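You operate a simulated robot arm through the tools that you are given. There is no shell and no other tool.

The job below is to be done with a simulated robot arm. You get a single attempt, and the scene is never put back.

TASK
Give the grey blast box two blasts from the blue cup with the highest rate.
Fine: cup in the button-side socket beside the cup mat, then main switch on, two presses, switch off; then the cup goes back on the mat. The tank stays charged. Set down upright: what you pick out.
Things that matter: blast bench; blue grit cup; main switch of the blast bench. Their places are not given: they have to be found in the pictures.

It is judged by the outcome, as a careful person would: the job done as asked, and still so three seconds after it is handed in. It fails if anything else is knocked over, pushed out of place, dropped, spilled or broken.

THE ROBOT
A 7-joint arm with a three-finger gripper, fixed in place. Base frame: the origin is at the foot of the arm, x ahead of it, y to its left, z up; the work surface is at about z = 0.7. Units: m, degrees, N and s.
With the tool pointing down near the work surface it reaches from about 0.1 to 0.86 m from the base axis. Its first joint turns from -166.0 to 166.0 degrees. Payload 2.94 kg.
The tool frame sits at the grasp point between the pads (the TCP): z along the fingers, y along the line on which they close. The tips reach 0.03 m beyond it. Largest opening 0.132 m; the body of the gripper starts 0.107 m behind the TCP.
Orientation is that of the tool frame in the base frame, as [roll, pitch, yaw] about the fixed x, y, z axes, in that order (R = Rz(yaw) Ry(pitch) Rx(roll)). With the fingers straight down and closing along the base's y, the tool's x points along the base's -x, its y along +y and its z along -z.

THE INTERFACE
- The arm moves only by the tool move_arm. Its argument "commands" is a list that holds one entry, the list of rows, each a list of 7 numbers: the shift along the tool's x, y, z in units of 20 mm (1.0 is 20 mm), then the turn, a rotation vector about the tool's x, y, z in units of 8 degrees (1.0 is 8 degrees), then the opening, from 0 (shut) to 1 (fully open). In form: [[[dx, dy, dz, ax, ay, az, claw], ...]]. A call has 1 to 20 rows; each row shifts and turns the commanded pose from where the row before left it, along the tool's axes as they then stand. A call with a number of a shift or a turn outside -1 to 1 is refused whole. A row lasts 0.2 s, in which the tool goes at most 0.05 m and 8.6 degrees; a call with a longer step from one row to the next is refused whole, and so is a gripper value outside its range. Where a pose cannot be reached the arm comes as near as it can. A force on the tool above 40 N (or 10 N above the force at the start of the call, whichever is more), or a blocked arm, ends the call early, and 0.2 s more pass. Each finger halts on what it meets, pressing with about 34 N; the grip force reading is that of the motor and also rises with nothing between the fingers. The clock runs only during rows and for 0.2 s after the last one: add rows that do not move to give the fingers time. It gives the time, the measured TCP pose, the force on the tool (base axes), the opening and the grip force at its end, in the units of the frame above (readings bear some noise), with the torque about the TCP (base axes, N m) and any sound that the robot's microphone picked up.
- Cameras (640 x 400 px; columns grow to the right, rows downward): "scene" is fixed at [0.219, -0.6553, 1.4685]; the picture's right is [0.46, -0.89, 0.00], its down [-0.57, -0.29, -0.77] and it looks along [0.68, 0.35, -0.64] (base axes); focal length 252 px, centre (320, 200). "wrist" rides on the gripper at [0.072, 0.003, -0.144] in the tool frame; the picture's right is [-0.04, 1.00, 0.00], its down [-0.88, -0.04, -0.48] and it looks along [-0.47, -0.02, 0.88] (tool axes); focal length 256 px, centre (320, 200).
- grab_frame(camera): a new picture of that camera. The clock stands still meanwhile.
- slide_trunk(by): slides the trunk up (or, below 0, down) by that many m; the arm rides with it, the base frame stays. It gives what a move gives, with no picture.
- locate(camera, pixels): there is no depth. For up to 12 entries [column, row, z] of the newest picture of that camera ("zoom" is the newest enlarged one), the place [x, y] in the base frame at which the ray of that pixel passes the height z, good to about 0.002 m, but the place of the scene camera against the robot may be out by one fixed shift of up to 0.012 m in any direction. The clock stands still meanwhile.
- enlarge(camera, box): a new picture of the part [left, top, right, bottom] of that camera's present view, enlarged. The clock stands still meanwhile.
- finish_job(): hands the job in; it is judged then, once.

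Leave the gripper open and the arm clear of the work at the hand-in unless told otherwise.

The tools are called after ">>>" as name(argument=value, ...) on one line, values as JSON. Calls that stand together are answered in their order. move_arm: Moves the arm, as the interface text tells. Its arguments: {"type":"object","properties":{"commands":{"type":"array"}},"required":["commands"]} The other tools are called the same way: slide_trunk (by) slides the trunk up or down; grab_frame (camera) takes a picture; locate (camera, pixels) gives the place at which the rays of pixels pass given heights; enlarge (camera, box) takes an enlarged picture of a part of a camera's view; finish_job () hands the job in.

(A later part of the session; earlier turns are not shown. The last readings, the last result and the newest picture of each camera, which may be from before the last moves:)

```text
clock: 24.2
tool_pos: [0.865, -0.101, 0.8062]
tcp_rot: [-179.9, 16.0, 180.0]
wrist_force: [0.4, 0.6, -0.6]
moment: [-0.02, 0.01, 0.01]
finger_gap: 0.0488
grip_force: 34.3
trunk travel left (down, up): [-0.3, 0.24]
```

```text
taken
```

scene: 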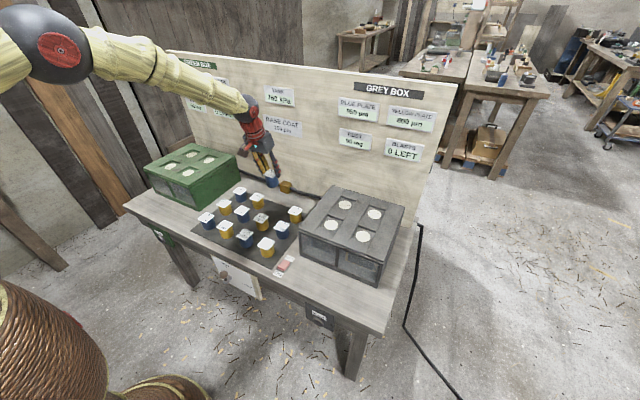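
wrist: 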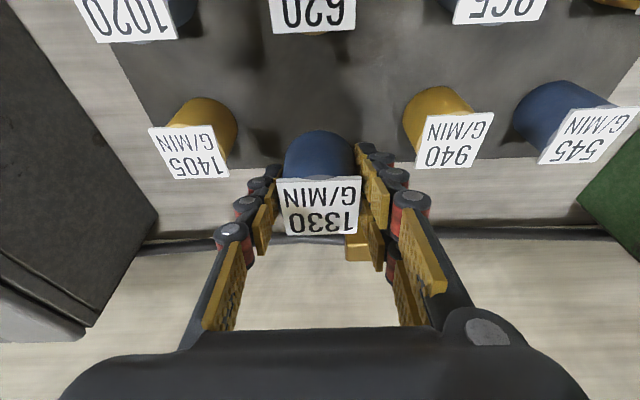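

The grip is still firm, with the label unchanged. I'll continue the gentle lift to z ≈ 0.94.

>>> move_arm(commands=[[[-0.055, 0, -0.192, 0, 0, 0, 0.0], [-0.083, 0, -0.288, 0, 0, 0, 0.0], [-0.11, 0, -0.385, 0, 0, 0, 0.0], [-0.11, 0, -0.385, 0, 0, 0, 0.0], [-0.11, 0, -0.385, 0, 0, 0, 0.0], [-0.11, 0, -0.385, 0, 0, 0, 0.0], [-0.11, 0, -0.385, 0, 0, 0, 0.0], [-0.11, 0, -0.385, 0, 0, 0, 0.0], [-0.11, 0, -0.385, 0, 0, 0, 0.0], [-0.11, 0, -0.385, 0, 0, 0, 0.0], [-0.11, 0, -0.385, 0, 0, 0, 0.0], [-0.11, 0, -0.385, 0, 0, 0, 0.0], [-0.11, 0, -0.385, 0, 0, 0, 0.0], [-0.11, 0, -0.385, 0, 0, 0, 0.0], [-0.11, 0, -0.385, 0, 0, 0, 0.0], [-0.11, 0, -0.385, 0, 0, 0, 0.0], [-0.083, 0, -0.288, 0, 0, 0, 0.0], [-0.055, 0, -0.192, 0, 0, 0, 0.0]]])

>>> grab_frame(camera="wrist")

>>> grab_frame(camera="scene")

```text
clock: 28.0
tool_pos: [0.8631, -0.1003, 0.9378]
tcp_rot: [180.0, 15.9, -180.0]
wrist_force: [-0.4, 0.2, -2.0]
moment: [-0.01, 0.01, 0.02]
finger_gap: 0.0488
grip_force: 34.1
trunk travel left (down, up): [-0.3, 0.24]
```

```text
taken
```

wrist: 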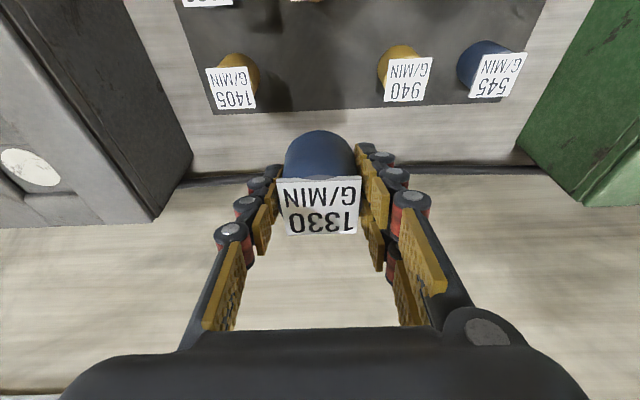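

```text
taken
```

scene: 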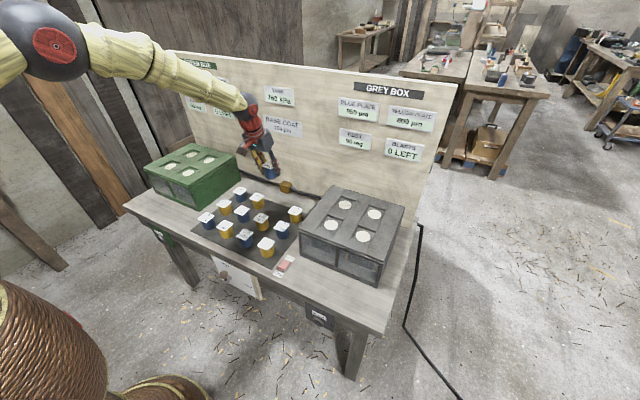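

The cup is held firmly, with its bottom at about z 0.898. Next I'll carry it sideways toward the grey box at a gentle pace, stopping short of the socket for a closer look at the recess.

>>> move_arm(commands=[[[0.08, -0.2, -0.05, 0, 0, 0, 0.0], [0.12, -0.35, -0.08, 0, 0, 0, 0.0], [0.18, -0.5, -0.11, 0, 0, 0, 0.0], [0.18, -0.5, -0.11, 0, 0, 0, 0.0], [0.18, -0.5, -0.11, 0, 0, 0, 0.0], [0.18, -0.5, -0.11, 0, 0, 0, 0.0], [0.18, -0.5, -0.11, 0, 0, 0, 0.0], [0.18, -0.5, -0.11, 0, 0, 0, 0.0], [0.18, -0.5, -0.11, 0, 0, 0, 0.0], [0.18, -0.5, -0.11, 0, 0, 0, 0.0], [0.18, -0.5, -0.11, 0, 0, 0, 0.0], [0.18, -0.5, -0.11, 0, 0, 0, 0.0], [0.18, -0.5, -0.11, 0, 0, 0, 0.0], [0.18, -0.5, -0.11, 0, 0, 0, 0.0], [0.18, -0.5, -0.11, 0, 0, 0, 0.0], [0.18, -0.5, -0.11, 0, 0, 0, 0.0], [0.18, -0.5, -0.11, 0, 0, 0, 0.0], [0.18, -0.5, -0.11, 0, 0, 0, 0.0], [0.12, -0.35, -0.08, 0, 0, 0, 0.0], [0.08, -0.2, -0.05, 0, 0, 0, 0.0]]])

>>> grab_frame(camera="wrist")

>>> enlarge(camera="wrist", box=[60, 60, 320, 230])

```text
clock: 32.2
tool_pos: [0.7895, -0.2826, 0.9588]
tcp_rot: [179.9, 16.0, 179.9]
wrist_force: [-0.5, -0.1, -2.1]
moment: [0.03, 0.0, -0.02]
finger_gap: 0.0487
grip_force: 34.2
trunk travel left (down, up): [-0.3, 0.24]
```

```text
taken
```

wrist: 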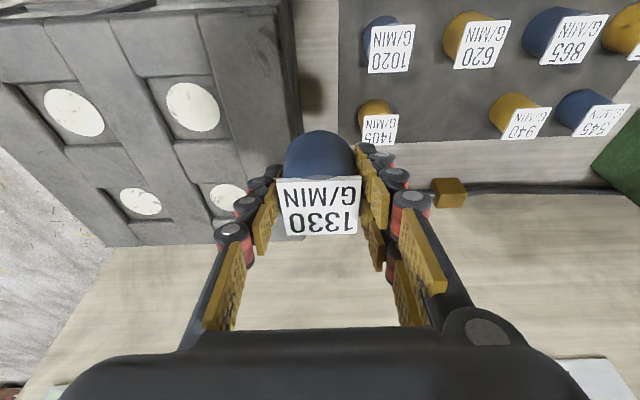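

```text
2.35 times, centred on (190, 145) of wrist
```

zoom: 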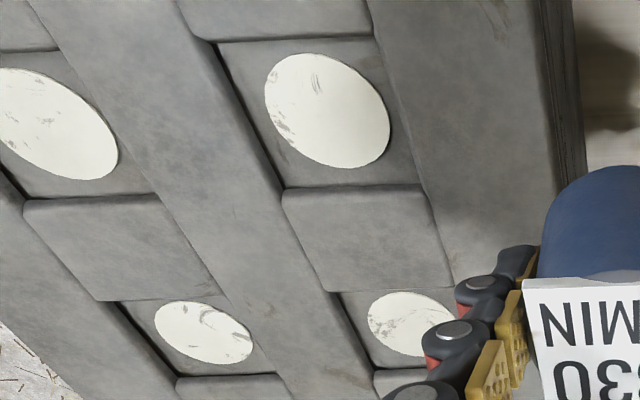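

The socket disc is at about (328, 110) in this zoom. I'll locate the disc, the recess edges and the surrounding surfaces at candidate heights.

>>> locate(camera="zoom", pixels=[[328, 110, 0.83], [328, 110, 0.84], [265, 85, 0.84], [390, 135, 0.84], [309, 52, 0.84], [348, 167, 0.84], [217, 42, 0.85], [373, 38, 0.85], [425, 184, 0.85], [285, 187, 0.85], [203, 345, 0.84], [55, 125, 0.84]])

>>> locate(camera="wrist", pixels=[[193, 107, 0.82], [193, 107, 0.83], [193, 107, 0.84], [193, 107, 0.85]])

```text
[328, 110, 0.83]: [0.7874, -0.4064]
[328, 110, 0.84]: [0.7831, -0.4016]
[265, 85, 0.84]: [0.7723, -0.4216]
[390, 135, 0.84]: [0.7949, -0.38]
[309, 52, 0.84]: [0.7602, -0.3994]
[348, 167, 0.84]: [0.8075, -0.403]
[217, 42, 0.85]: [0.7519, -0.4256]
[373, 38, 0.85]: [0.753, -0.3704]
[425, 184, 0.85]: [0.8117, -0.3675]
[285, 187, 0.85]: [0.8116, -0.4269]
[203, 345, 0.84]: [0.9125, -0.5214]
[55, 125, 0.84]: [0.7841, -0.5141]
```

```text
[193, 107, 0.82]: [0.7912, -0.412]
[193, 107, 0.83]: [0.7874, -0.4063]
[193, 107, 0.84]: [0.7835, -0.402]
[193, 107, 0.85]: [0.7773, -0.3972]
```

The disc's height is about 0.837, with its centre at (0.7846, -0.4031). The recess is about 60 mm square and shallow, so the 49 mm cup fits with about 5 mm to spare on each side. I'll move over the socket at z ≈ 0.94.

>>> move_arm(commands=[[[0.02, -0.2, 0.05, 0, 0, 0, 0.0], [0.03, -0.35, 0.06, 0, 0, 0, 0.0], [0.04, -0.5, 0.066, 0, 0, 0, 0.0], [0.04, -0.5, 0.066, 0, 0, 0, 0.0], [0.04, -0.5, 0.066, 0, 0, 0, 0.0], [0.04, -0.5, 0.066, 0, 0, 0, 0.0], [0.04, -0.5, 0.066, 0, 0, 0, 0.0], [0.04, -0.5, 0.066, 0, 0, 0, 0.0], [0.04, -0.5, 0.066, 0, 0, 0, 0.0], [0.04, -0.5, 0.066, 0, 0, 0, 0.0], [0.04, -0.5, 0.066, 0, 0, 0, 0.0], [0.04, -0.5, 0.066, 0, 0, 0, 0.0], [0.03, -0.35, 0.06, 0, 0, 0, 0.0], [0.02, -0.13, 0.05, 0, 0, 0, 0.0], [0, 0, 0, 0, 0, 0, 0]]])

>>> grab_frame(camera="wrist")

>>> enlarge(camera="scene", box=[280, 130, 420, 290])

```text
clock: 35.4
tool_pos: [0.7843, -0.4042, 0.9399]
tcp_rot: [-179.9, 16.0, 179.9]
wrist_force: [-0.4, 1.0, -2.2]
moment: [0.01, 0.01, 0.02]
finger_gap: 0.0488
grip_force: 33.8
trunk travel left (down, up): [-0.3, 0.24]
```

```text
taken
```

wrist: 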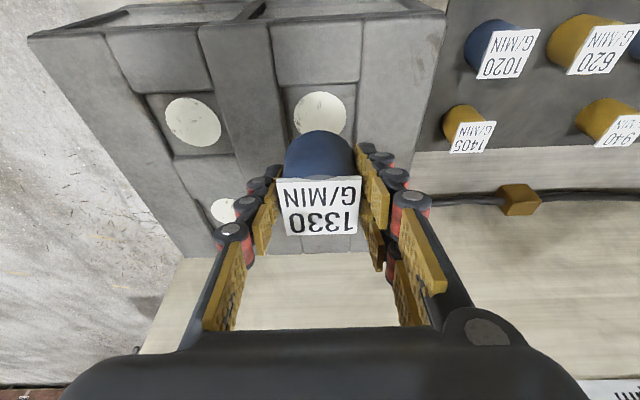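

```text
2.50 times, centred on (350, 210) of scene
```

zoom: 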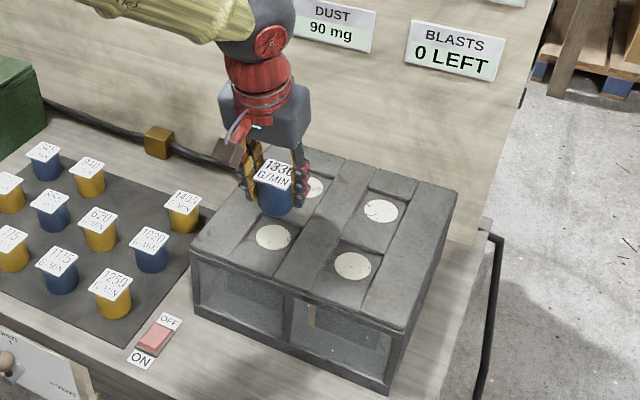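

I'm positioned above the socket. I'll check the visible disc edges against the cup in this view.

>>> enlarge(camera="wrist", box=[260, 70, 380, 150])

>>> locate(camera="wrist", pixels=[[294, 112, 0.837], [347.5, 112, 0.837], [320.5, 91.5, 0.837], [189, 105, 0.837]])

```text
5.00 times, centred on (320, 110) of wrist
```

zoom: 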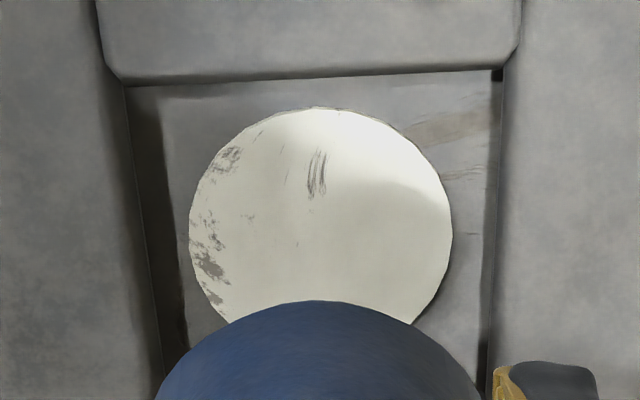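

```text
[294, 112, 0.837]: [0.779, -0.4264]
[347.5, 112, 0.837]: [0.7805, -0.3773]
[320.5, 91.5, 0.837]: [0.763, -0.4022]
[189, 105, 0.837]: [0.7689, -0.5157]
```

The cup and disc are aligned in y (both centred at column 320), and the disc centre in x is about 0.786. I'll lower to z ≈ 0.885 with a 2 mm forward correction.

>>> move_arm(commands=[[[0.04, 0, 0.17, 0, 0, 0, 0.0], [0.083, 0, 0.334, 0, 0, 0, 0.0], [0.083, 0, 0.334, 0, 0, 0, 0.0], [0.083, 0, 0.334, 0, 0, 0, 0.0], [0.083, 0, 0.334, 0, 0, 0, 0.0], [0.083, 0, 0.334, 0, 0, 0, 0.0], [0.083, 0, 0.334, 0, 0, 0, 0.0], [0.083, 0, 0.334, 0, 0, 0, 0.0], [0.04, 0, 0.16, 0, 0, 0, 0.0], [0, 0, 0, 0, 0, 0, 0.0]]])

>>> grab_frame(camera="wrist")

>>> enlarge(camera="scene", box=[300, 170, 380, 250])

```text
clock: 37.6
tool_pos: [0.7877, -0.4034, 0.8832]
tcp_rot: [-179.9, 16.0, -180.0]
wrist_force: [-0.1, -0.7, -2.3]
moment: [-0.02, -0.01, 0.06]
finger_gap: 0.0485
grip_force: 33.3
trunk travel left (down, up): [-0.3, 0.24]
```

```text
taken
```

wrist: 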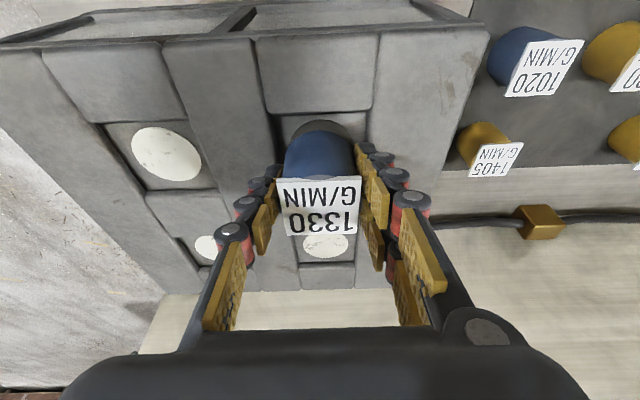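

```text
5.00 times, centred on (340, 210) of scene
```

zoom: 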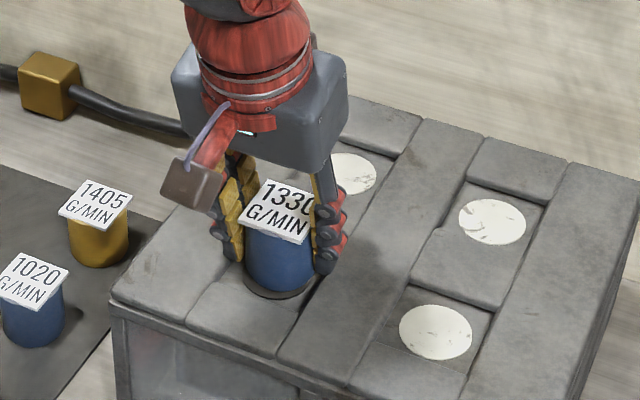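

The cup is just above the disc, whose darkened edge shows around the cup base. I'll take a close look at the alignment.

>>> enlarge(camera="wrist", box=[250, 90, 390, 180])

```text
4.44 times, centred on (320, 135) of wrist
```

zoom: 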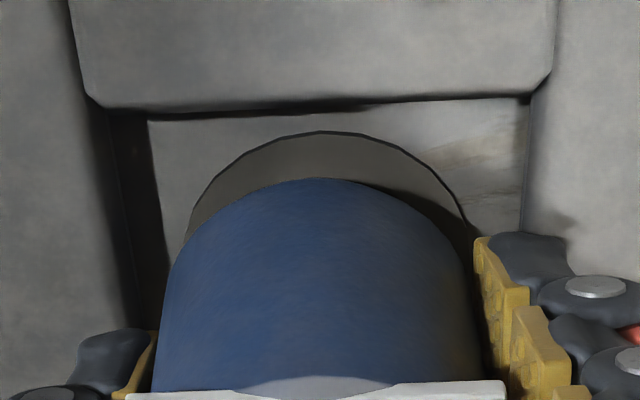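

>>> locate(camera="wrist", pixels=[[321.2, 119.7, 0.837], [320.5, 130.1, 0.843], [320.5, 130.1, 0.84], [290, 143, 0.837], [352, 140, 0.837], [284, 160, 0.86], [355, 160, 0.86]])

>>> enlarge(camera="scene", box=[320, 205, 350, 235])

```text
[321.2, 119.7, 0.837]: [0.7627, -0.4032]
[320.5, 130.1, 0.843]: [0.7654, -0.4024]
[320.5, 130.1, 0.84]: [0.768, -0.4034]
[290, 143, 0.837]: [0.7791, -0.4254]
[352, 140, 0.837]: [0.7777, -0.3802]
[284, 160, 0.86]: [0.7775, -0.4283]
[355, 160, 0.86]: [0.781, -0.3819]
```

```text
13.33 times, centred on (335, 220) of scene
```

zoom: 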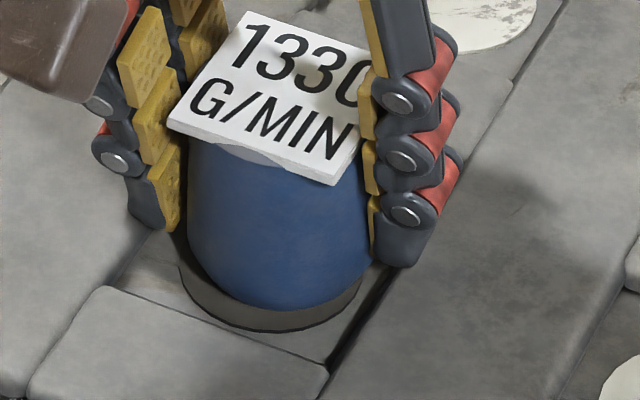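

The cup sits about 2–3 mm too far forward of the disc. I'll shift back 2 mm and lower slowly until contact.

>>> move_arm(commands=[[[0.1, 0, 0.03, 0, 0, 0, 0.0], [0.05, 0, 0.1, 0, 0, 0, 0.0], [0.02, 0, 0.07, 0, 0, 0, 0.0], [0, 0, 0, 0, 0, 0, 0.0]]])

```text
clock: 38.6
tool_pos: [0.7845, -0.403, 0.8805]
tcp_rot: [180.0, 16.0, 180.0]
wrist_force: [-0.6, 1.1, 2.8]
moment: [-0.03, 0.06, 0.0]
finger_gap: 0.0492
grip_force: 33.6
trunk travel left (down, up): [-0.3, 0.24]
```

The force rose to +2.8 N at z ≈ 0.880, so something touched. I'll look at whether the cup is seated or the fingertips have landed.

>>> grab_frame(camera="wrist")

>>> enlarge(camera="wrist", box=[250, 90, 390, 180])

>>> enlarge(camera="scene", box=[320, 205, 350, 235])

```text
taken
```

wrist: 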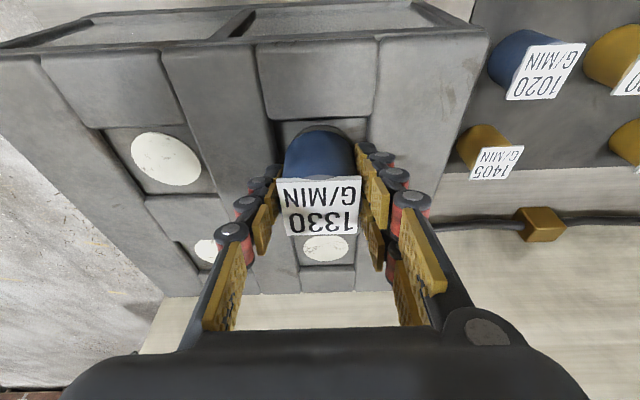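

```text
4.44 times, centred on (320, 135) of wrist
```

zoom: 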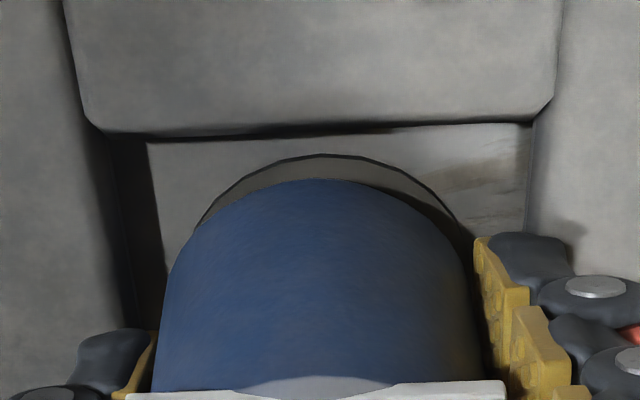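

```text
13.33 times, centred on (335, 220) of scene
```

zoom: 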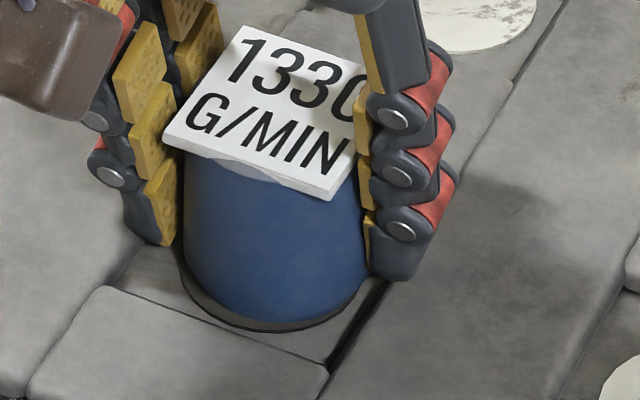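

The cup is resting, or nearly so, on the disc but still about 2–3 mm too far forward. I'll lift 2 mm, shift back 2 mm and lower again to a light contact.

>>> move_arm(commands=[[[-0.028, 0, -0.096, 0, 0, 0, 0.0], [0.096, 0, -0.028, 0, 0, 0, 0.0], [0.014, 0, 0.048, 0, 0, 0, 0.0], [0.014, 0, 0.048, 0, 0, 0, 0.0], [0.014, 0, 0.048, 0, 0, 0, 0.0], [0, 0, 0, 0, 0, 0, 0.0]]])

>>> grab_frame(camera="wrist")

>>> enlarge(camera="wrist", box=[250, 90, 390, 180])

>>> enlarge(camera="scene", box=[320, 205, 350, 235])

```text
clock: 40.0
tool_pos: [0.7839, -0.4036, 0.88]
tcp_rot: [180.0, 16.0, -180.0]
wrist_force: [-2.1, 0.7, 6.3]
moment: [0.05, 0.23, -0.02]
finger_gap: 0.0487
grip_force: 34.2
trunk travel left (down, up): [-0.3, 0.24]
```

```text
taken
```

wrist: 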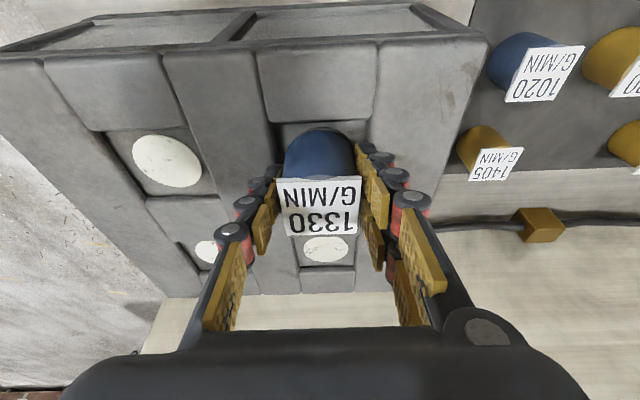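

```text
4.44 times, centred on (320, 135) of wrist
```

zoom: 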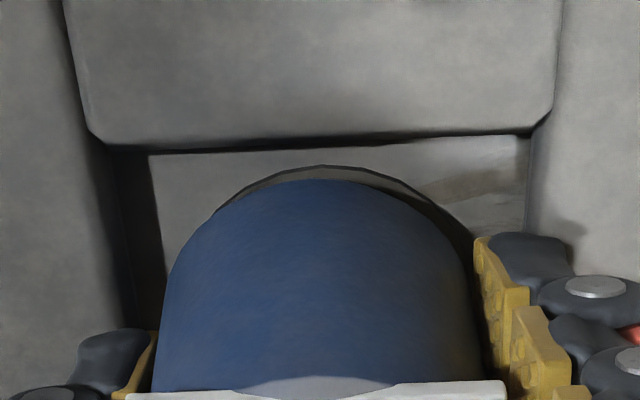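

```text
13.33 times, centred on (335, 220) of scene
```

zoom: 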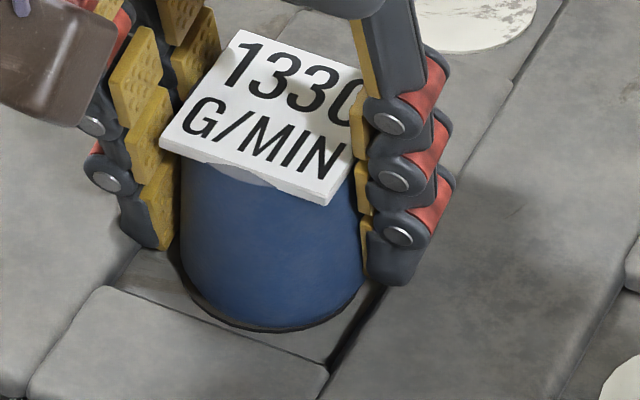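

The cup now sits centred on the disc with light contact. I'll open the fingers slowly.

>>> move_arm(commands=[[[-0.007, 0, -0.024, 0, 0, 0, 0.38], [0, 0, 0, 0, 0, 0, 0.45], [0, 0, 0, 0, 0, 0, 0.55], [0, 0, 0, 0, 0, 0, 0.62], [0, 0, 0, 0, 0, 0, 0.62]]])

>>> grab_frame(camera="wrist")

>>> enlarge(camera="scene", box=[310, 195, 360, 245])

>>> enlarge(camera="scene", box=[200, 60, 456, 220])

```text
clock: 41.2
tool_pos: [0.7824, -0.4034, 0.8784]
tcp_rot: [180.0, 16.0, 179.8]
wrist_force: [-0.4, -0.6, 0.9]
moment: [0.01, 0.02, 0.02]
finger_gap: 0.0834
grip_force: 0.1
trunk travel left (down, up): [-0.3, 0.24]
```

```text
taken
```

wrist: 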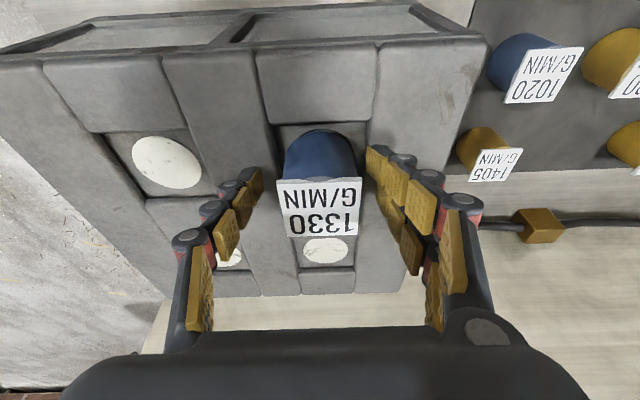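

```text
8.00 times, centred on (335, 220) of scene
```

zoom: 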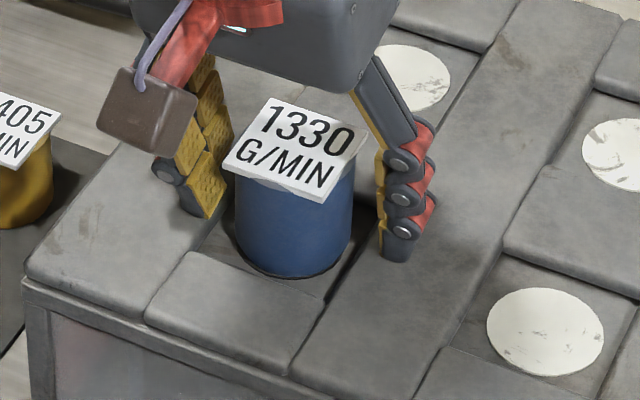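

```text
2.50 times, centred on (328, 140) of scene
```

zoom: 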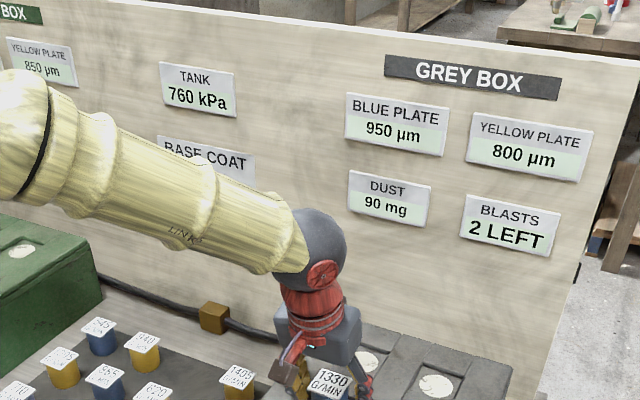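

The board now reads BLASTS 2 LEFT, so the cup is recognised in the grey box, and TANK is still 760 kPa. I'll retreat straight up from the cup with the fingers open.

>>> move_arm(commands=[[[-0.055, 0, -0.192, 0, 0, 0, 0.62], [-0.11, 0, -0.385, 0, 0, 0, 0.62], [-0.165, 0, -0.577, 0, 0, 0, 0.62], [-0.165, 0, -0.577, 0, 0, 0, 0.62], [-0.165, 0, -0.577, 0, 0, 0, 0.62], [-0.165, 0, -0.577, 0, 0, 0, 0.62], [-0.165, 0, -0.577, 0, 0, 0, 0.62], [-0.165, 0, -0.577, 0, 0, 0, 0.62], [-0.165, 0, -0.577, 0, 0, 0, 0.62]]])

>>> enlarge(camera="scene", box=[300, 130, 420, 260])

```text
clock: 43.2
tool_pos: [0.7818, -0.4025, 0.9736]
tcp_rot: [179.9, 15.9, 180.0]
wrist_force: [-0.1, -0.1, 0.2]
moment: [-0.03, 0.01, 0.02]
finger_gap: 0.0818
grip_force: 0.1
trunk travel left (down, up): [-0.3, 0.24]
```

```text
3.08 times, centred on (360, 195) of scene
```

zoom: 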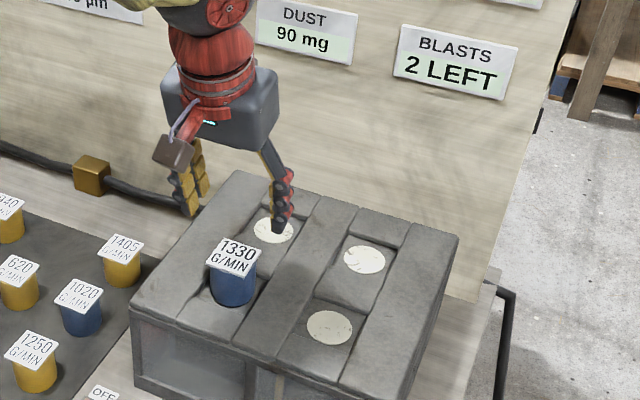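

The cup stands upright in the front-left socket. I'll straighten the tool to vertical, close the fingers into a poker, and move above the switch.

>>> move_arm(commands=[[[0, 0, -0.5, 0, 1, 0, 0.3], [0, 0, -0.5, 0, 1, 0, 0.0], [0.93, 0.73, 0, 0, 0, 0, 0.0], [0.93, 0.73, 0, 0, 0, 0, 0.0], [0.93, 0.73, 0, 0, 0, 0, 0.0], [0.93, 0.73, 0, 0, 0, 0, 0.0], [0.93, 0.73, 0, 0, 0, 0, 0.0], [0.93, 0.73, 0, 0, 0, 0, 0.0], [0.93, 0.73, 0, 0, 0, 0, 0.0], [0.93, 0.73, 0, 0, 0, 0, 0.0], [0, 0, 0.8, 0, 0, 0, 0.0], [0, 0, 0.8, 0, 0, 0, 0.0], [0, 0, 0.8, 0, 0, 0, 0.0], [0, 0, 0.8, 0, 0, 0, 0.0], [0, 0, 0.8, 0, 0, 0, 0.0], [0, 0, 0, 0, 0, 0, 0.0]]])

>>> grab_frame(camera="wrist")

>>> grab_frame(camera="scene")

```text
clock: 46.6
tool_pos: [0.6297, -0.2864, 0.9148]
tcp_rot: [-180.0, 0.0, 180.0]
wrist_force: [0.6, -0.4, 0.0]
moment: [0.0, 0.0, -0.02]
finger_gap: 0.0001
grip_force: 28.6
trunk travel left (down, up): [-0.3, 0.24]
```

```text
taken
```

wrist: 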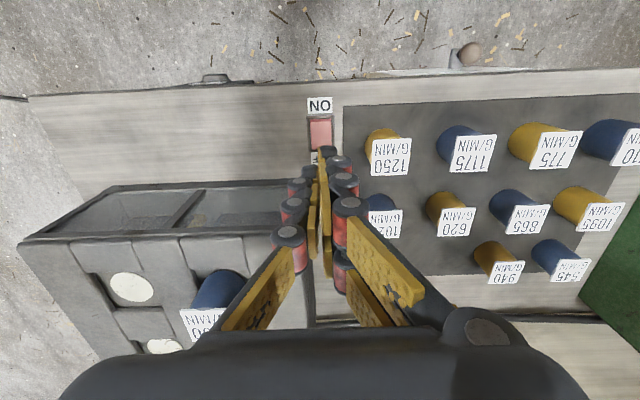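

```text
taken
```

scene: 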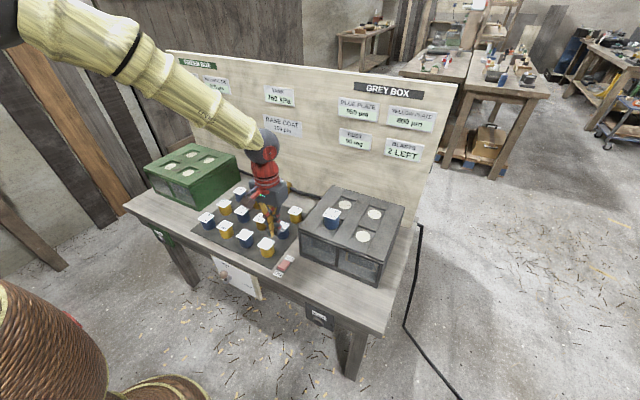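

The switch is at (320, 132) in the wrist view. I'll enlarge and locate the ON end.

>>> enlarge(camera="wrist", box=[280, 90, 360, 160])

>>> locate(camera="zoom", pixels=[[320, 200, 0.71]])

>>> locate(camera="wrist", pixels=[[320, 105, 0.7], [320, 118, 0.7], [320, 118, 0.715], [320, 149, 0.7], [320, 149, 0.71], [311, 132, 0.71], [331, 132, 0.71]])

```text
5.71 times, centred on (320, 125) of wrist
```

zoom: 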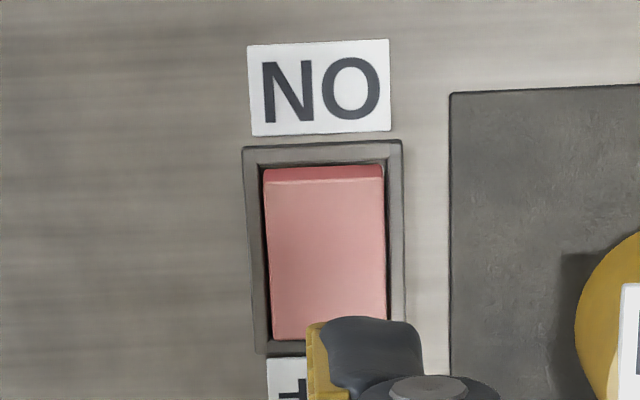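

```text
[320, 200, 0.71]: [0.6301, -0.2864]
```

```text
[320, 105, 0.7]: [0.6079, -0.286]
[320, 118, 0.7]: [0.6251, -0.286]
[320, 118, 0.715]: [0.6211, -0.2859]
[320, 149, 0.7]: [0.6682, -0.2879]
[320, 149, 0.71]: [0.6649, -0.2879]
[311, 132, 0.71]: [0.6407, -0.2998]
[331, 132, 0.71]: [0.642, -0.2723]
```

The rocker spans x ≈ 0.624 to 0.665 at y ≈ -0.2865, with its ON end toward the robot. I'll press at x ≈ 0.634. First I'll go down to just above it.

>>> move_arm(commands=[[[-0.022, 0, 0.86, 0, 0, 0, 0.0], [-0.022, 0, 0.86, 0, 0, 0, 0.0], [-0.022, 0, 0.86, 0, 0, 0, 0.0], [-0.022, 0, 0.86, 0, 0, 0, 0.0], [-0.022, 0, 0.86, 0, 0, 0, 0.0], [-0.022, 0, 0.86, 0, 0, 0, 0.0], [-0.022, 0, 0.86, 0, 0, 0, 0.0], [-0.022, 0, 0.86, 0, 0, 0, 0.0], [-0.022, 0, 0.86, 0, 0, 0, 0.0], [0, 0, 0, 0, 0, 0, 0.0]]])

>>> grab_frame(camera="wrist")

>>> enlarge(camera="scene", box=[250, 230, 320, 290])

```text
clock: 48.8
tool_pos: [0.6339, -0.2864, 0.7606]
tcp_rot: [180.0, 0.1, 180.0]
wrist_force: [-0.5, -0.3, 0.6]
moment: [0.01, 0.02, 0.01]
finger_gap: 0.0
grip_force: 28.8
trunk travel left (down, up): [-0.3, 0.24]
```

```text
taken
```

wrist: 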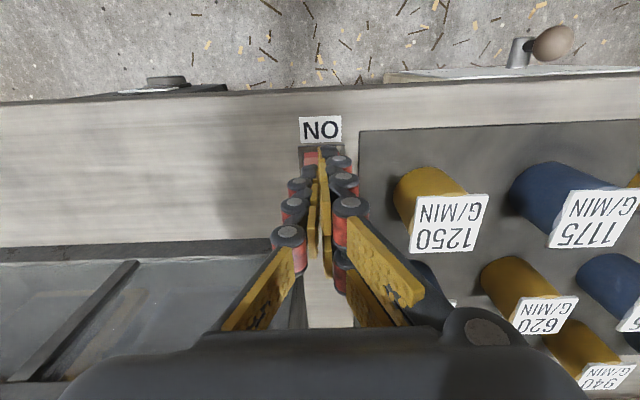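

```text
6.67 times, centred on (285, 260) of scene
```

zoom: 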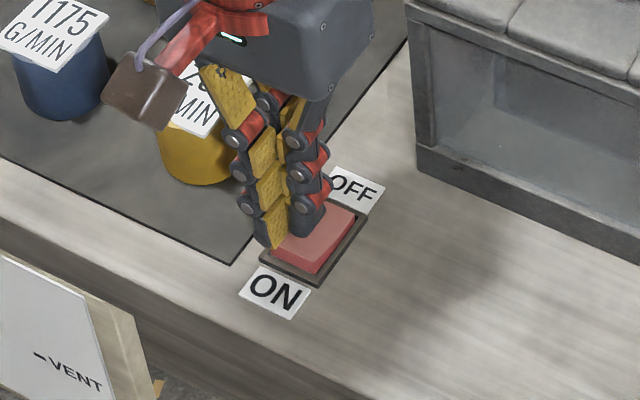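

The tips are right above the ON half. I'll press down in 2 mm steps.

>>> move_arm(commands=[[[0, 0, 0.1, 0, 0, 0, 0.0], [0, 0, 0.1, 0, 0, 0, 0.0], [0, 0, 0.1, 0, 0, 0, 0.0], [0, 0, 0.1, 0, 0, 0, 0.0], [0, 0, 0.1, 0, 0, 0, 0.0], [0, 0, 0.1, 0, 0, 0, 0.0], [0, 0, 0.1, 0, 0, 0, 0.0]]])

>>> enlarge(camera="scene", box=[250, 230, 320, 290])

```text
clock: 50.4
tool_pos: [0.6319, -0.2857, 0.745]
tcp_rot: [-179.9, 0.0, 179.9]
wrist_force: [0.3, 0.2, -0.2]
moment: [-0.02, -0.04, -0.04]
finger_gap: 0.0
grip_force: 28.7
trunk travel left (down, up): [-0.3, 0.24]
```

```text
6.67 times, centred on (285, 260) of scene
```

zoom: 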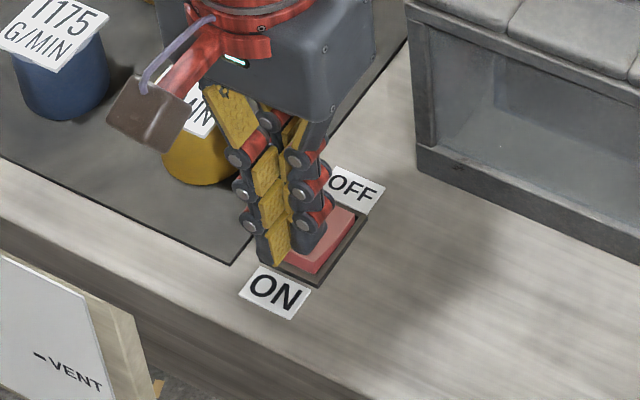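

No contact yet; the tips are at about z 0.715. I'll continue down in 1.5–2 mm steps.

>>> move_arm(commands=[[[0, 0, 0.1, 0, 0, 0, 0.0], [0, 0, 0.1, 0, 0, 0, 0.0], [0, 0, 0.1, 0, 0, 0, 0.0]]])

>>> enlarge(camera="scene", box=[250, 230, 320, 290])

```text
clock: 51.2
tool_pos: [0.6328, -0.286, 0.7388]
tcp_rot: [-180.0, 0.0, -179.9]
wrist_force: [-0.1, 0.7, -0.4]
moment: [0.0, -0.01, 0.0]
finger_gap: 0.0001
grip_force: 28.2
trunk travel left (down, up): [-0.3, 0.24]
```

```text
6.67 times, centred on (285, 260) of scene
```

zoom: 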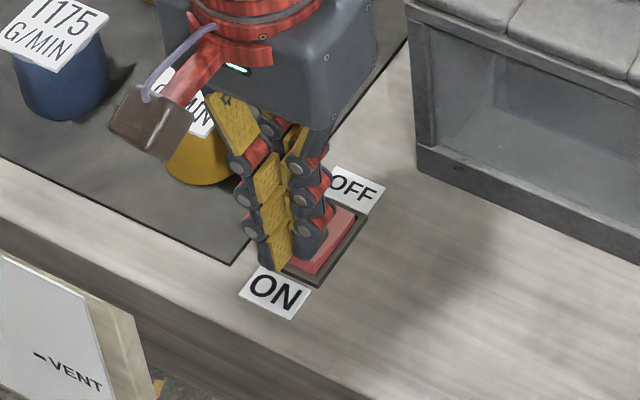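

>>> move_arm(commands=[[[0, 0, 0.08, 0, 0, 0, 0.0], [0, 0, 0.08, 0, 0, 0, 0.0]]])

>>> enlarge(camera="wrist", box=[280, 90, 360, 170])

```text
clock: 51.8
tool_pos: [0.6337, -0.2865, 0.7371]
tcp_rot: [-180.0, -0.1, 179.9]
wrist_force: [-0.6, -0.9, 1.2]
moment: [-0.03, -0.02, 0.03]
finger_gap: 0.0062
grip_force: 28.8
trunk travel left (down, up): [-0.3, 0.24]
```

```text
5.00 times, centred on (320, 130) of wrist
```

zoom: 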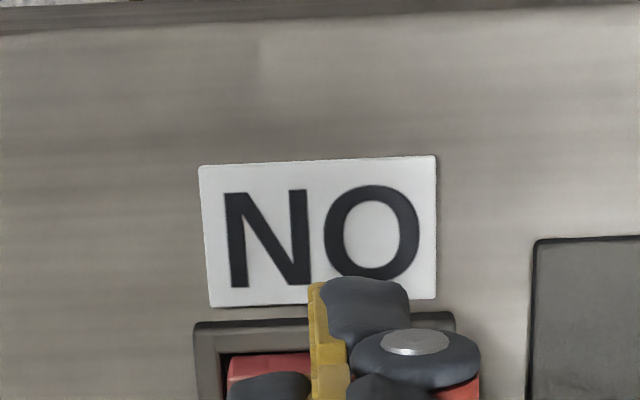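

The finger gap reads 6 mm and there's a slight upward force, so contact with the rocker is starting. I'll press a little further.

>>> move_arm(commands=[[[0, 0, 0.08, 0, 0, 0, 0.0], [0, 0, 0.08, 0, 0, 0, 0.0]]])

>>> enlarge(camera="scene", box=[250, 230, 320, 290])

```text
clock: 52.4
tool_pos: [0.6326, -0.2861, 0.7365]
tcp_rot: [-180.0, 0.1, -180.0]
wrist_force: [-10.6, 5.9, 28.0]
moment: [0.22, 0.02, 0.09]
finger_gap: 0.006
grip_force: 29.2
trunk travel left (down, up): [-0.3, 0.24]
```

```text
6.67 times, centred on (285, 260) of scene
```

zoom: 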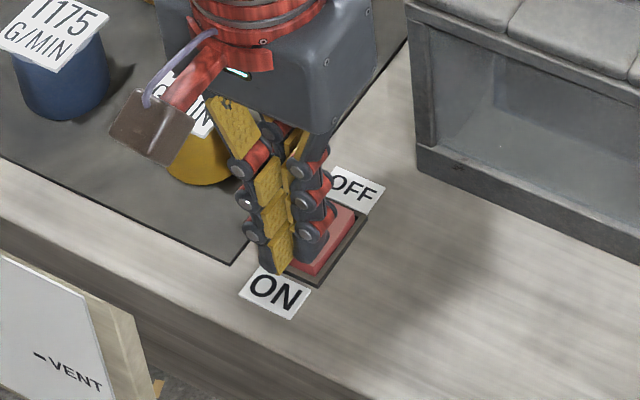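

The force is now 28 N with no further travel and no reported sound. I'll lift off and look at the rocker's state.

>>> move_arm(commands=[[[0, 0, -0.2, 0, 0, 0, 0.0], [0, 0, -0.6, 0, 0, 0, 0.0], [0, 0, -1.0, 0, 0, 0, 0.0], [0, 0, -1.0, 0, 0, 0, 0.0], [0.3, 0, -1.0, 0, 0, 0, 0.0], [1, 0, -0.5, 0, 0, 0, 0.0], [1, 0, 0, 0, 0, 0, 0.0]]])

>>> grab_frame(camera="wrist")

>>> enlarge(camera="scene", box=[250, 230, 320, 290])

```text
clock: 54.0
tool_pos: [0.5881, -0.2867, 0.8193]
tcp_rot: [-180.0, -0.1, 179.9]
wrist_force: [-1.0, 1.0, 0.2]
moment: [0.03, -0.02, 0.02]
finger_gap: 0.0
grip_force: 28.5
trunk travel left (down, up): [-0.3, 0.24]
```

```text
taken
```

wrist: 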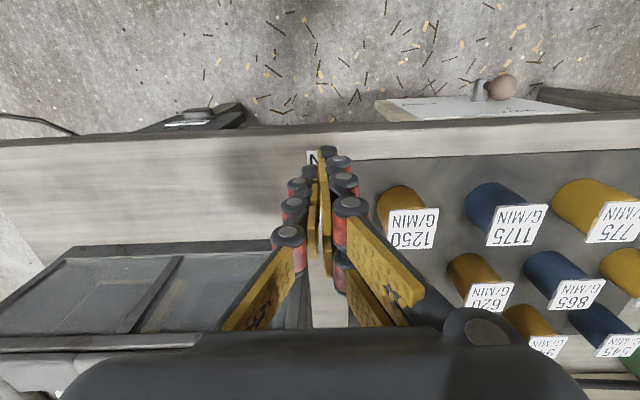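

```text
6.67 times, centred on (285, 260) of scene
```

zoom: 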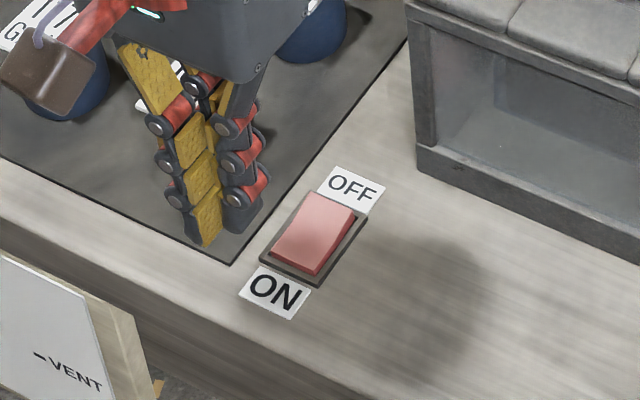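

I can't tell the rocker state from here. I'll go back to the earlier viewing pose, so I can compare the same view before and after.

>>> move_arm(commands=[[[0, 0, -0.955, 0, 0, 0, 0.0], [-0.52, 0, -0.955, 0, 0, 0, 0.0], [-0.52, 0, -0.955, 0, 0, 0, 0.0], [-0.52, 0, -0.955, 0, 0, 0, 0.0], [-0.52, 0, -0.955, 0, 0, 0, 0.0], [0, 0, 0, 0, 0, 0, 0.0]]])

>>> enlarge(camera="wrist", box=[280, 90, 360, 160])

>>> enlarge(camera="scene", box=[265, 245, 305, 285])

>>> enlarge(camera="scene", box=[200, 60, 456, 220])

```text
clock: 55.4
tool_pos: [0.63, -0.2852, 0.9154]
tcp_rot: [-180.0, 0.0, 179.8]
wrist_force: [-1.3, -0.9, -0.2]
moment: [-0.01, 0.0, 0.02]
finger_gap: 0.0
grip_force: 29.2
trunk travel left (down, up): [-0.3, 0.24]
```

```text
5.71 times, centred on (320, 125) of wrist
```

zoom: 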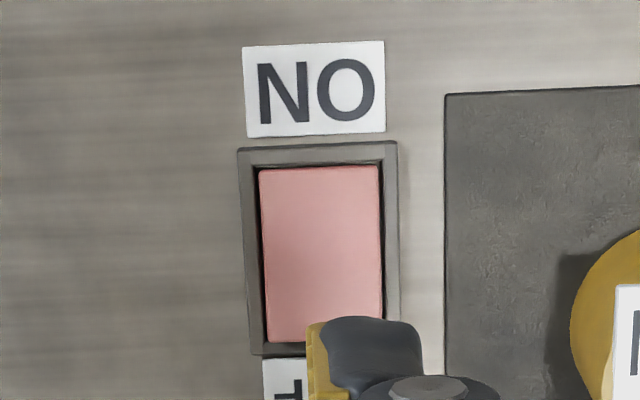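

```text
10.00 times, centred on (285, 265) of scene
```

zoom: 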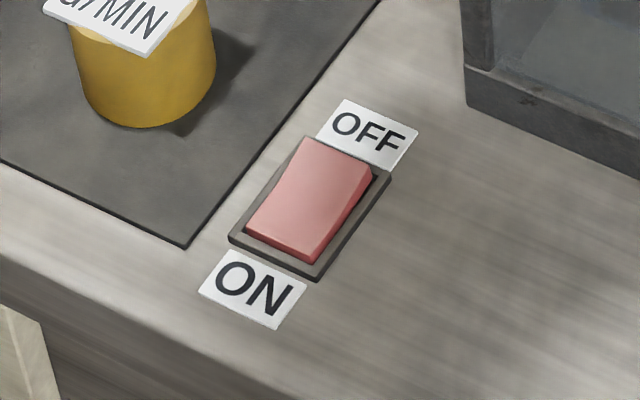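

```text
2.50 times, centred on (328, 140) of scene
```

zoom: 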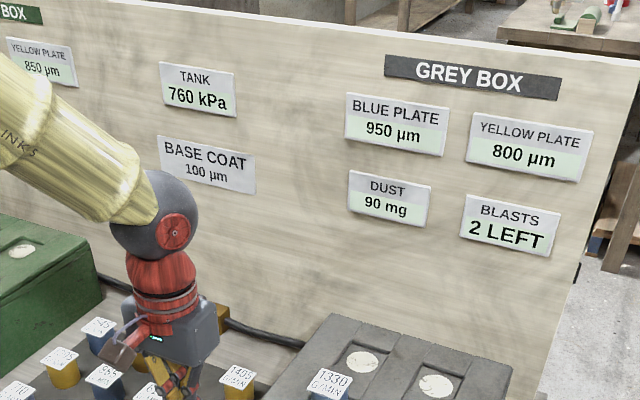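

The dark ON-end face has gone and the OFF end is raised, so the main switch is now ON. The board still shows 2 LEFT and 760 kPa. Next is the BLAST button on the bench front. I'll back off toward the robot, in front of the bench at y ≈ -0.46, and tilt the tool forward to look at it.

>>> move_arm(commands=[[[0.958, -0.729, 0, 0, 0, 0, 0.0], [0.958, -0.729, 0, 0, 0, 0, 0.0], [0.958, -0.729, 0, 0, 0, 0, 0.0], [0.958, -0.729, 0, 0, 0, 0, 0.0], [0.958, -0.729, 0, 0, 0, 0, 0.0], [0.958, -0.729, 0, 0, 0, 0, 0.0], [0.958, -0.729, 0, 0, 0, 0, 0.0], [0.958, -0.729, 0, 0, 0, 0, 0.0], [0.958, -0.729, 0, 0, 0, 0, 0.0], [0.958, -0.729, 0, 0, 0, 0, 0.0], [0.958, -0.729, 0, 0, 0, 0, 0.0], [0.958, -0.729, 0, 0, 0, 0, 0.0], [0, 0, 0, 0, -1, 0, 0.0], [0, 0, 0, 0, -1, 0, 0.0], [0, 0, 0, 0, -1, 0, 0.0], [0, 0, 0, 0, 0, 0, 0.0]]])

>>> grab_frame(camera="wrist")

>>> grab_frame(camera="scene")

```text
clock: 58.8
tool_pos: [0.397, -0.4609, 0.9147]
tcp_rot: [179.9, 24.0, -179.9]
wrist_force: [0.2, 0.1, -0.4]
moment: [-0.02, 0.0, 0.0]
finger_gap: 0.0
grip_force: 28.5
trunk travel left (down, up): [-0.3, 0.24]
```

```text
taken
```

wrist: 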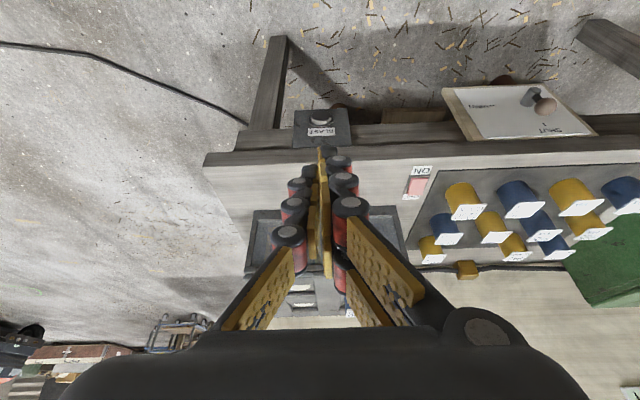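

```text
taken
```

scene: 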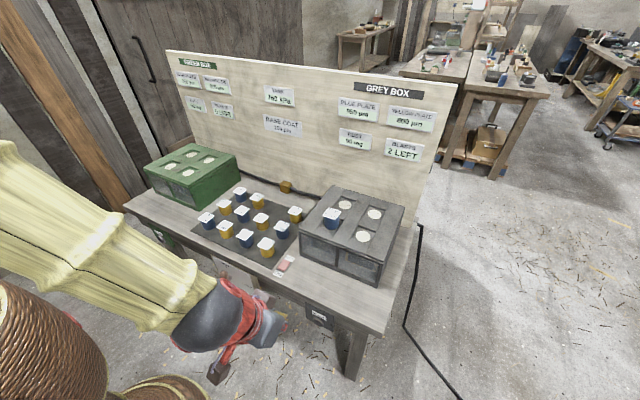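

The BLAST button is visible at about (321, 119) in the wrist view. I'll enlarge it and trace its ray.

>>> enlarge(camera="wrist", box=[280, 90, 360, 160])

>>> enlarge(camera="scene", box=[290, 290, 350, 340])

>>> locate(camera="wrist", pixels=[[321, 118, 0.55], [321, 118, 0.65], [293, 107, 0.6], [350, 107, 0.6], [293, 147, 0.67], [350, 147, 0.67]])

>>> locate(camera="scene", pixels=[[317.5, 321, 0.55], [317.5, 321, 0.65]])

```text
5.71 times, centred on (320, 125) of wrist
```

zoom: 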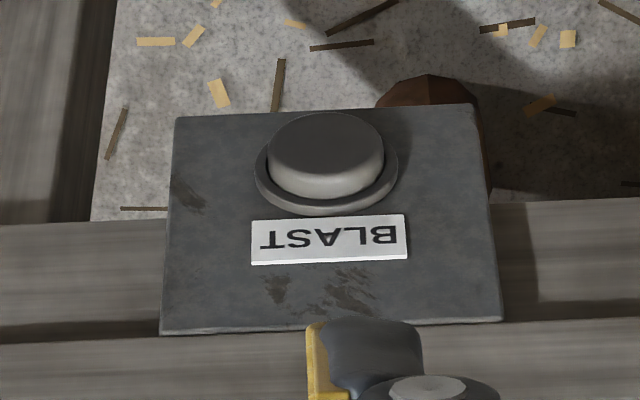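

```text
8.00 times, centred on (320, 315) of scene
```

zoom: 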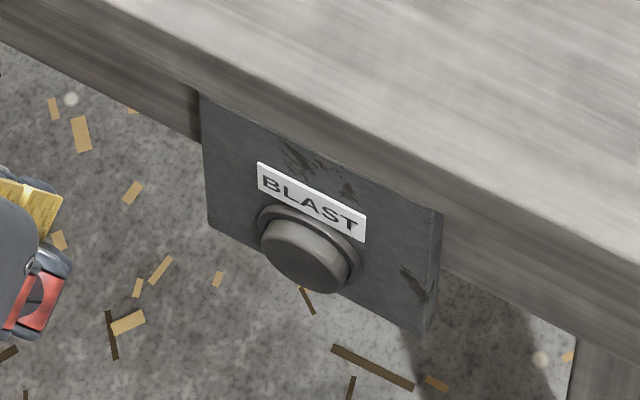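

```text
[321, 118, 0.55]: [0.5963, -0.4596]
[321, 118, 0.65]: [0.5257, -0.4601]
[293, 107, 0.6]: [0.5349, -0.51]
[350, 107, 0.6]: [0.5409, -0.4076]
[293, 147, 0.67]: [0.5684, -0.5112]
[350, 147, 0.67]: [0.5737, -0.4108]
```

```text
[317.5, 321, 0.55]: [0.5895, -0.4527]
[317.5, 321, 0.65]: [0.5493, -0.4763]
```

>>> locate(camera="wrist", pixels=[[321.05, 115.4, 0.56], [321.05, 115.4, 0.6], [320.9, 126, 0.6], [293.2, 148.2, 0.66], [351.8, 146.3, 0.66], [294.5, 110.5, 0.58], [347, 108.5, 0.58], [310.9, 115.4, 0.58], [331.2, 115.4, 0.58], [321, 109.8, 0.58], [321, 121, 0.58], [321, 132, 0.62]])

>>> locate(camera="scene", pixels=[[317.9, 322.5, 0.56], [317.9, 322.5, 0.6], [305, 301.5, 0.66], [335.3, 316.5, 0.66], [306, 318, 0.58], [333, 331.7, 0.58]])

```text
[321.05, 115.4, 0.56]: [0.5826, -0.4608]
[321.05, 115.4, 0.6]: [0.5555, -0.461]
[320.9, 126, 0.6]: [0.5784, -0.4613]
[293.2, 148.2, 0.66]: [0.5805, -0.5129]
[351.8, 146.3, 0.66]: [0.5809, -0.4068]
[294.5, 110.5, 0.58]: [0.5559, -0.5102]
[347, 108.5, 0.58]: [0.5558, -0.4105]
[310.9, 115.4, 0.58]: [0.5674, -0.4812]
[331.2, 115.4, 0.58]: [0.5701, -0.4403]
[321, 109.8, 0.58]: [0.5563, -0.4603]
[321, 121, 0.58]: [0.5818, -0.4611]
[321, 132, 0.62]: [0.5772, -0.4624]
```

```text
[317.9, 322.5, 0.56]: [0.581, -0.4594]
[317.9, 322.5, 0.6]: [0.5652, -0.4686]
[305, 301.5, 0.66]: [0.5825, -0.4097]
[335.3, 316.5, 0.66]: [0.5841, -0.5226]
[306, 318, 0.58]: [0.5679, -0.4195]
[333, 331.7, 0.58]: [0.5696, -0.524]
```

From both views, the button face is at about (0.570, -0.461, 0.577) and about 40 mm across. I'll tilt the tool to about 64° forward here in free space, then descend in front of the bench.

>>> move_arm(commands=[[[0, 0, 0, 0, -1, 0, 0.0], [0, 0, 0, 0, -1, 0, 0.0], [0, 0, 0, 0, -1, 0, 0.0], [0, 0, 0, 0, -1, 0, 0.0], [0, 0, 0, 0, -1, 0, 0.0], [0, 0, 0, 0, 0, 0, 0.0]]])

>>> grab_frame(camera="scene")

>>> grab_frame(camera="wrist")

```text
clock: 60.2
tool_pos: [0.3989, -0.4617, 0.9139]
tcp_rot: [-180.0, 64.0, 180.0]
wrist_force: [-1.4, -0.1, -0.6]
moment: [-0.01, 0.0, 0.01]
finger_gap: 0.0001
grip_force: 28.7
trunk travel left (down, up): [-0.3, 0.24]
```

```text
taken
```

scene: 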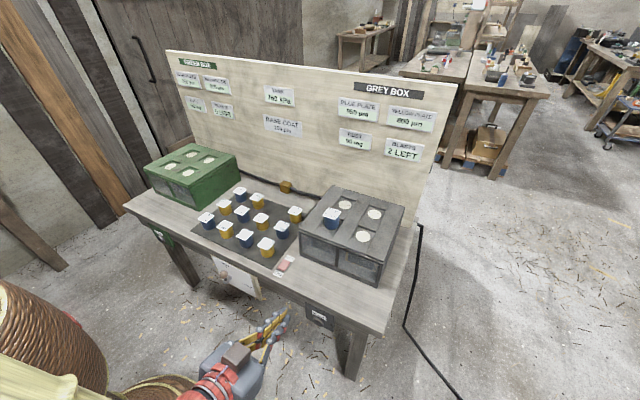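

```text
taken
```

wrist: 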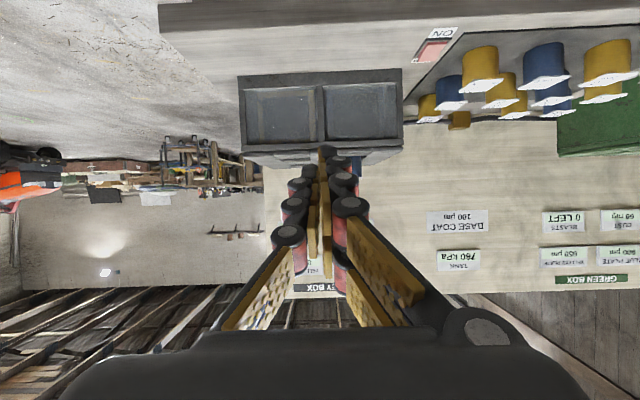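

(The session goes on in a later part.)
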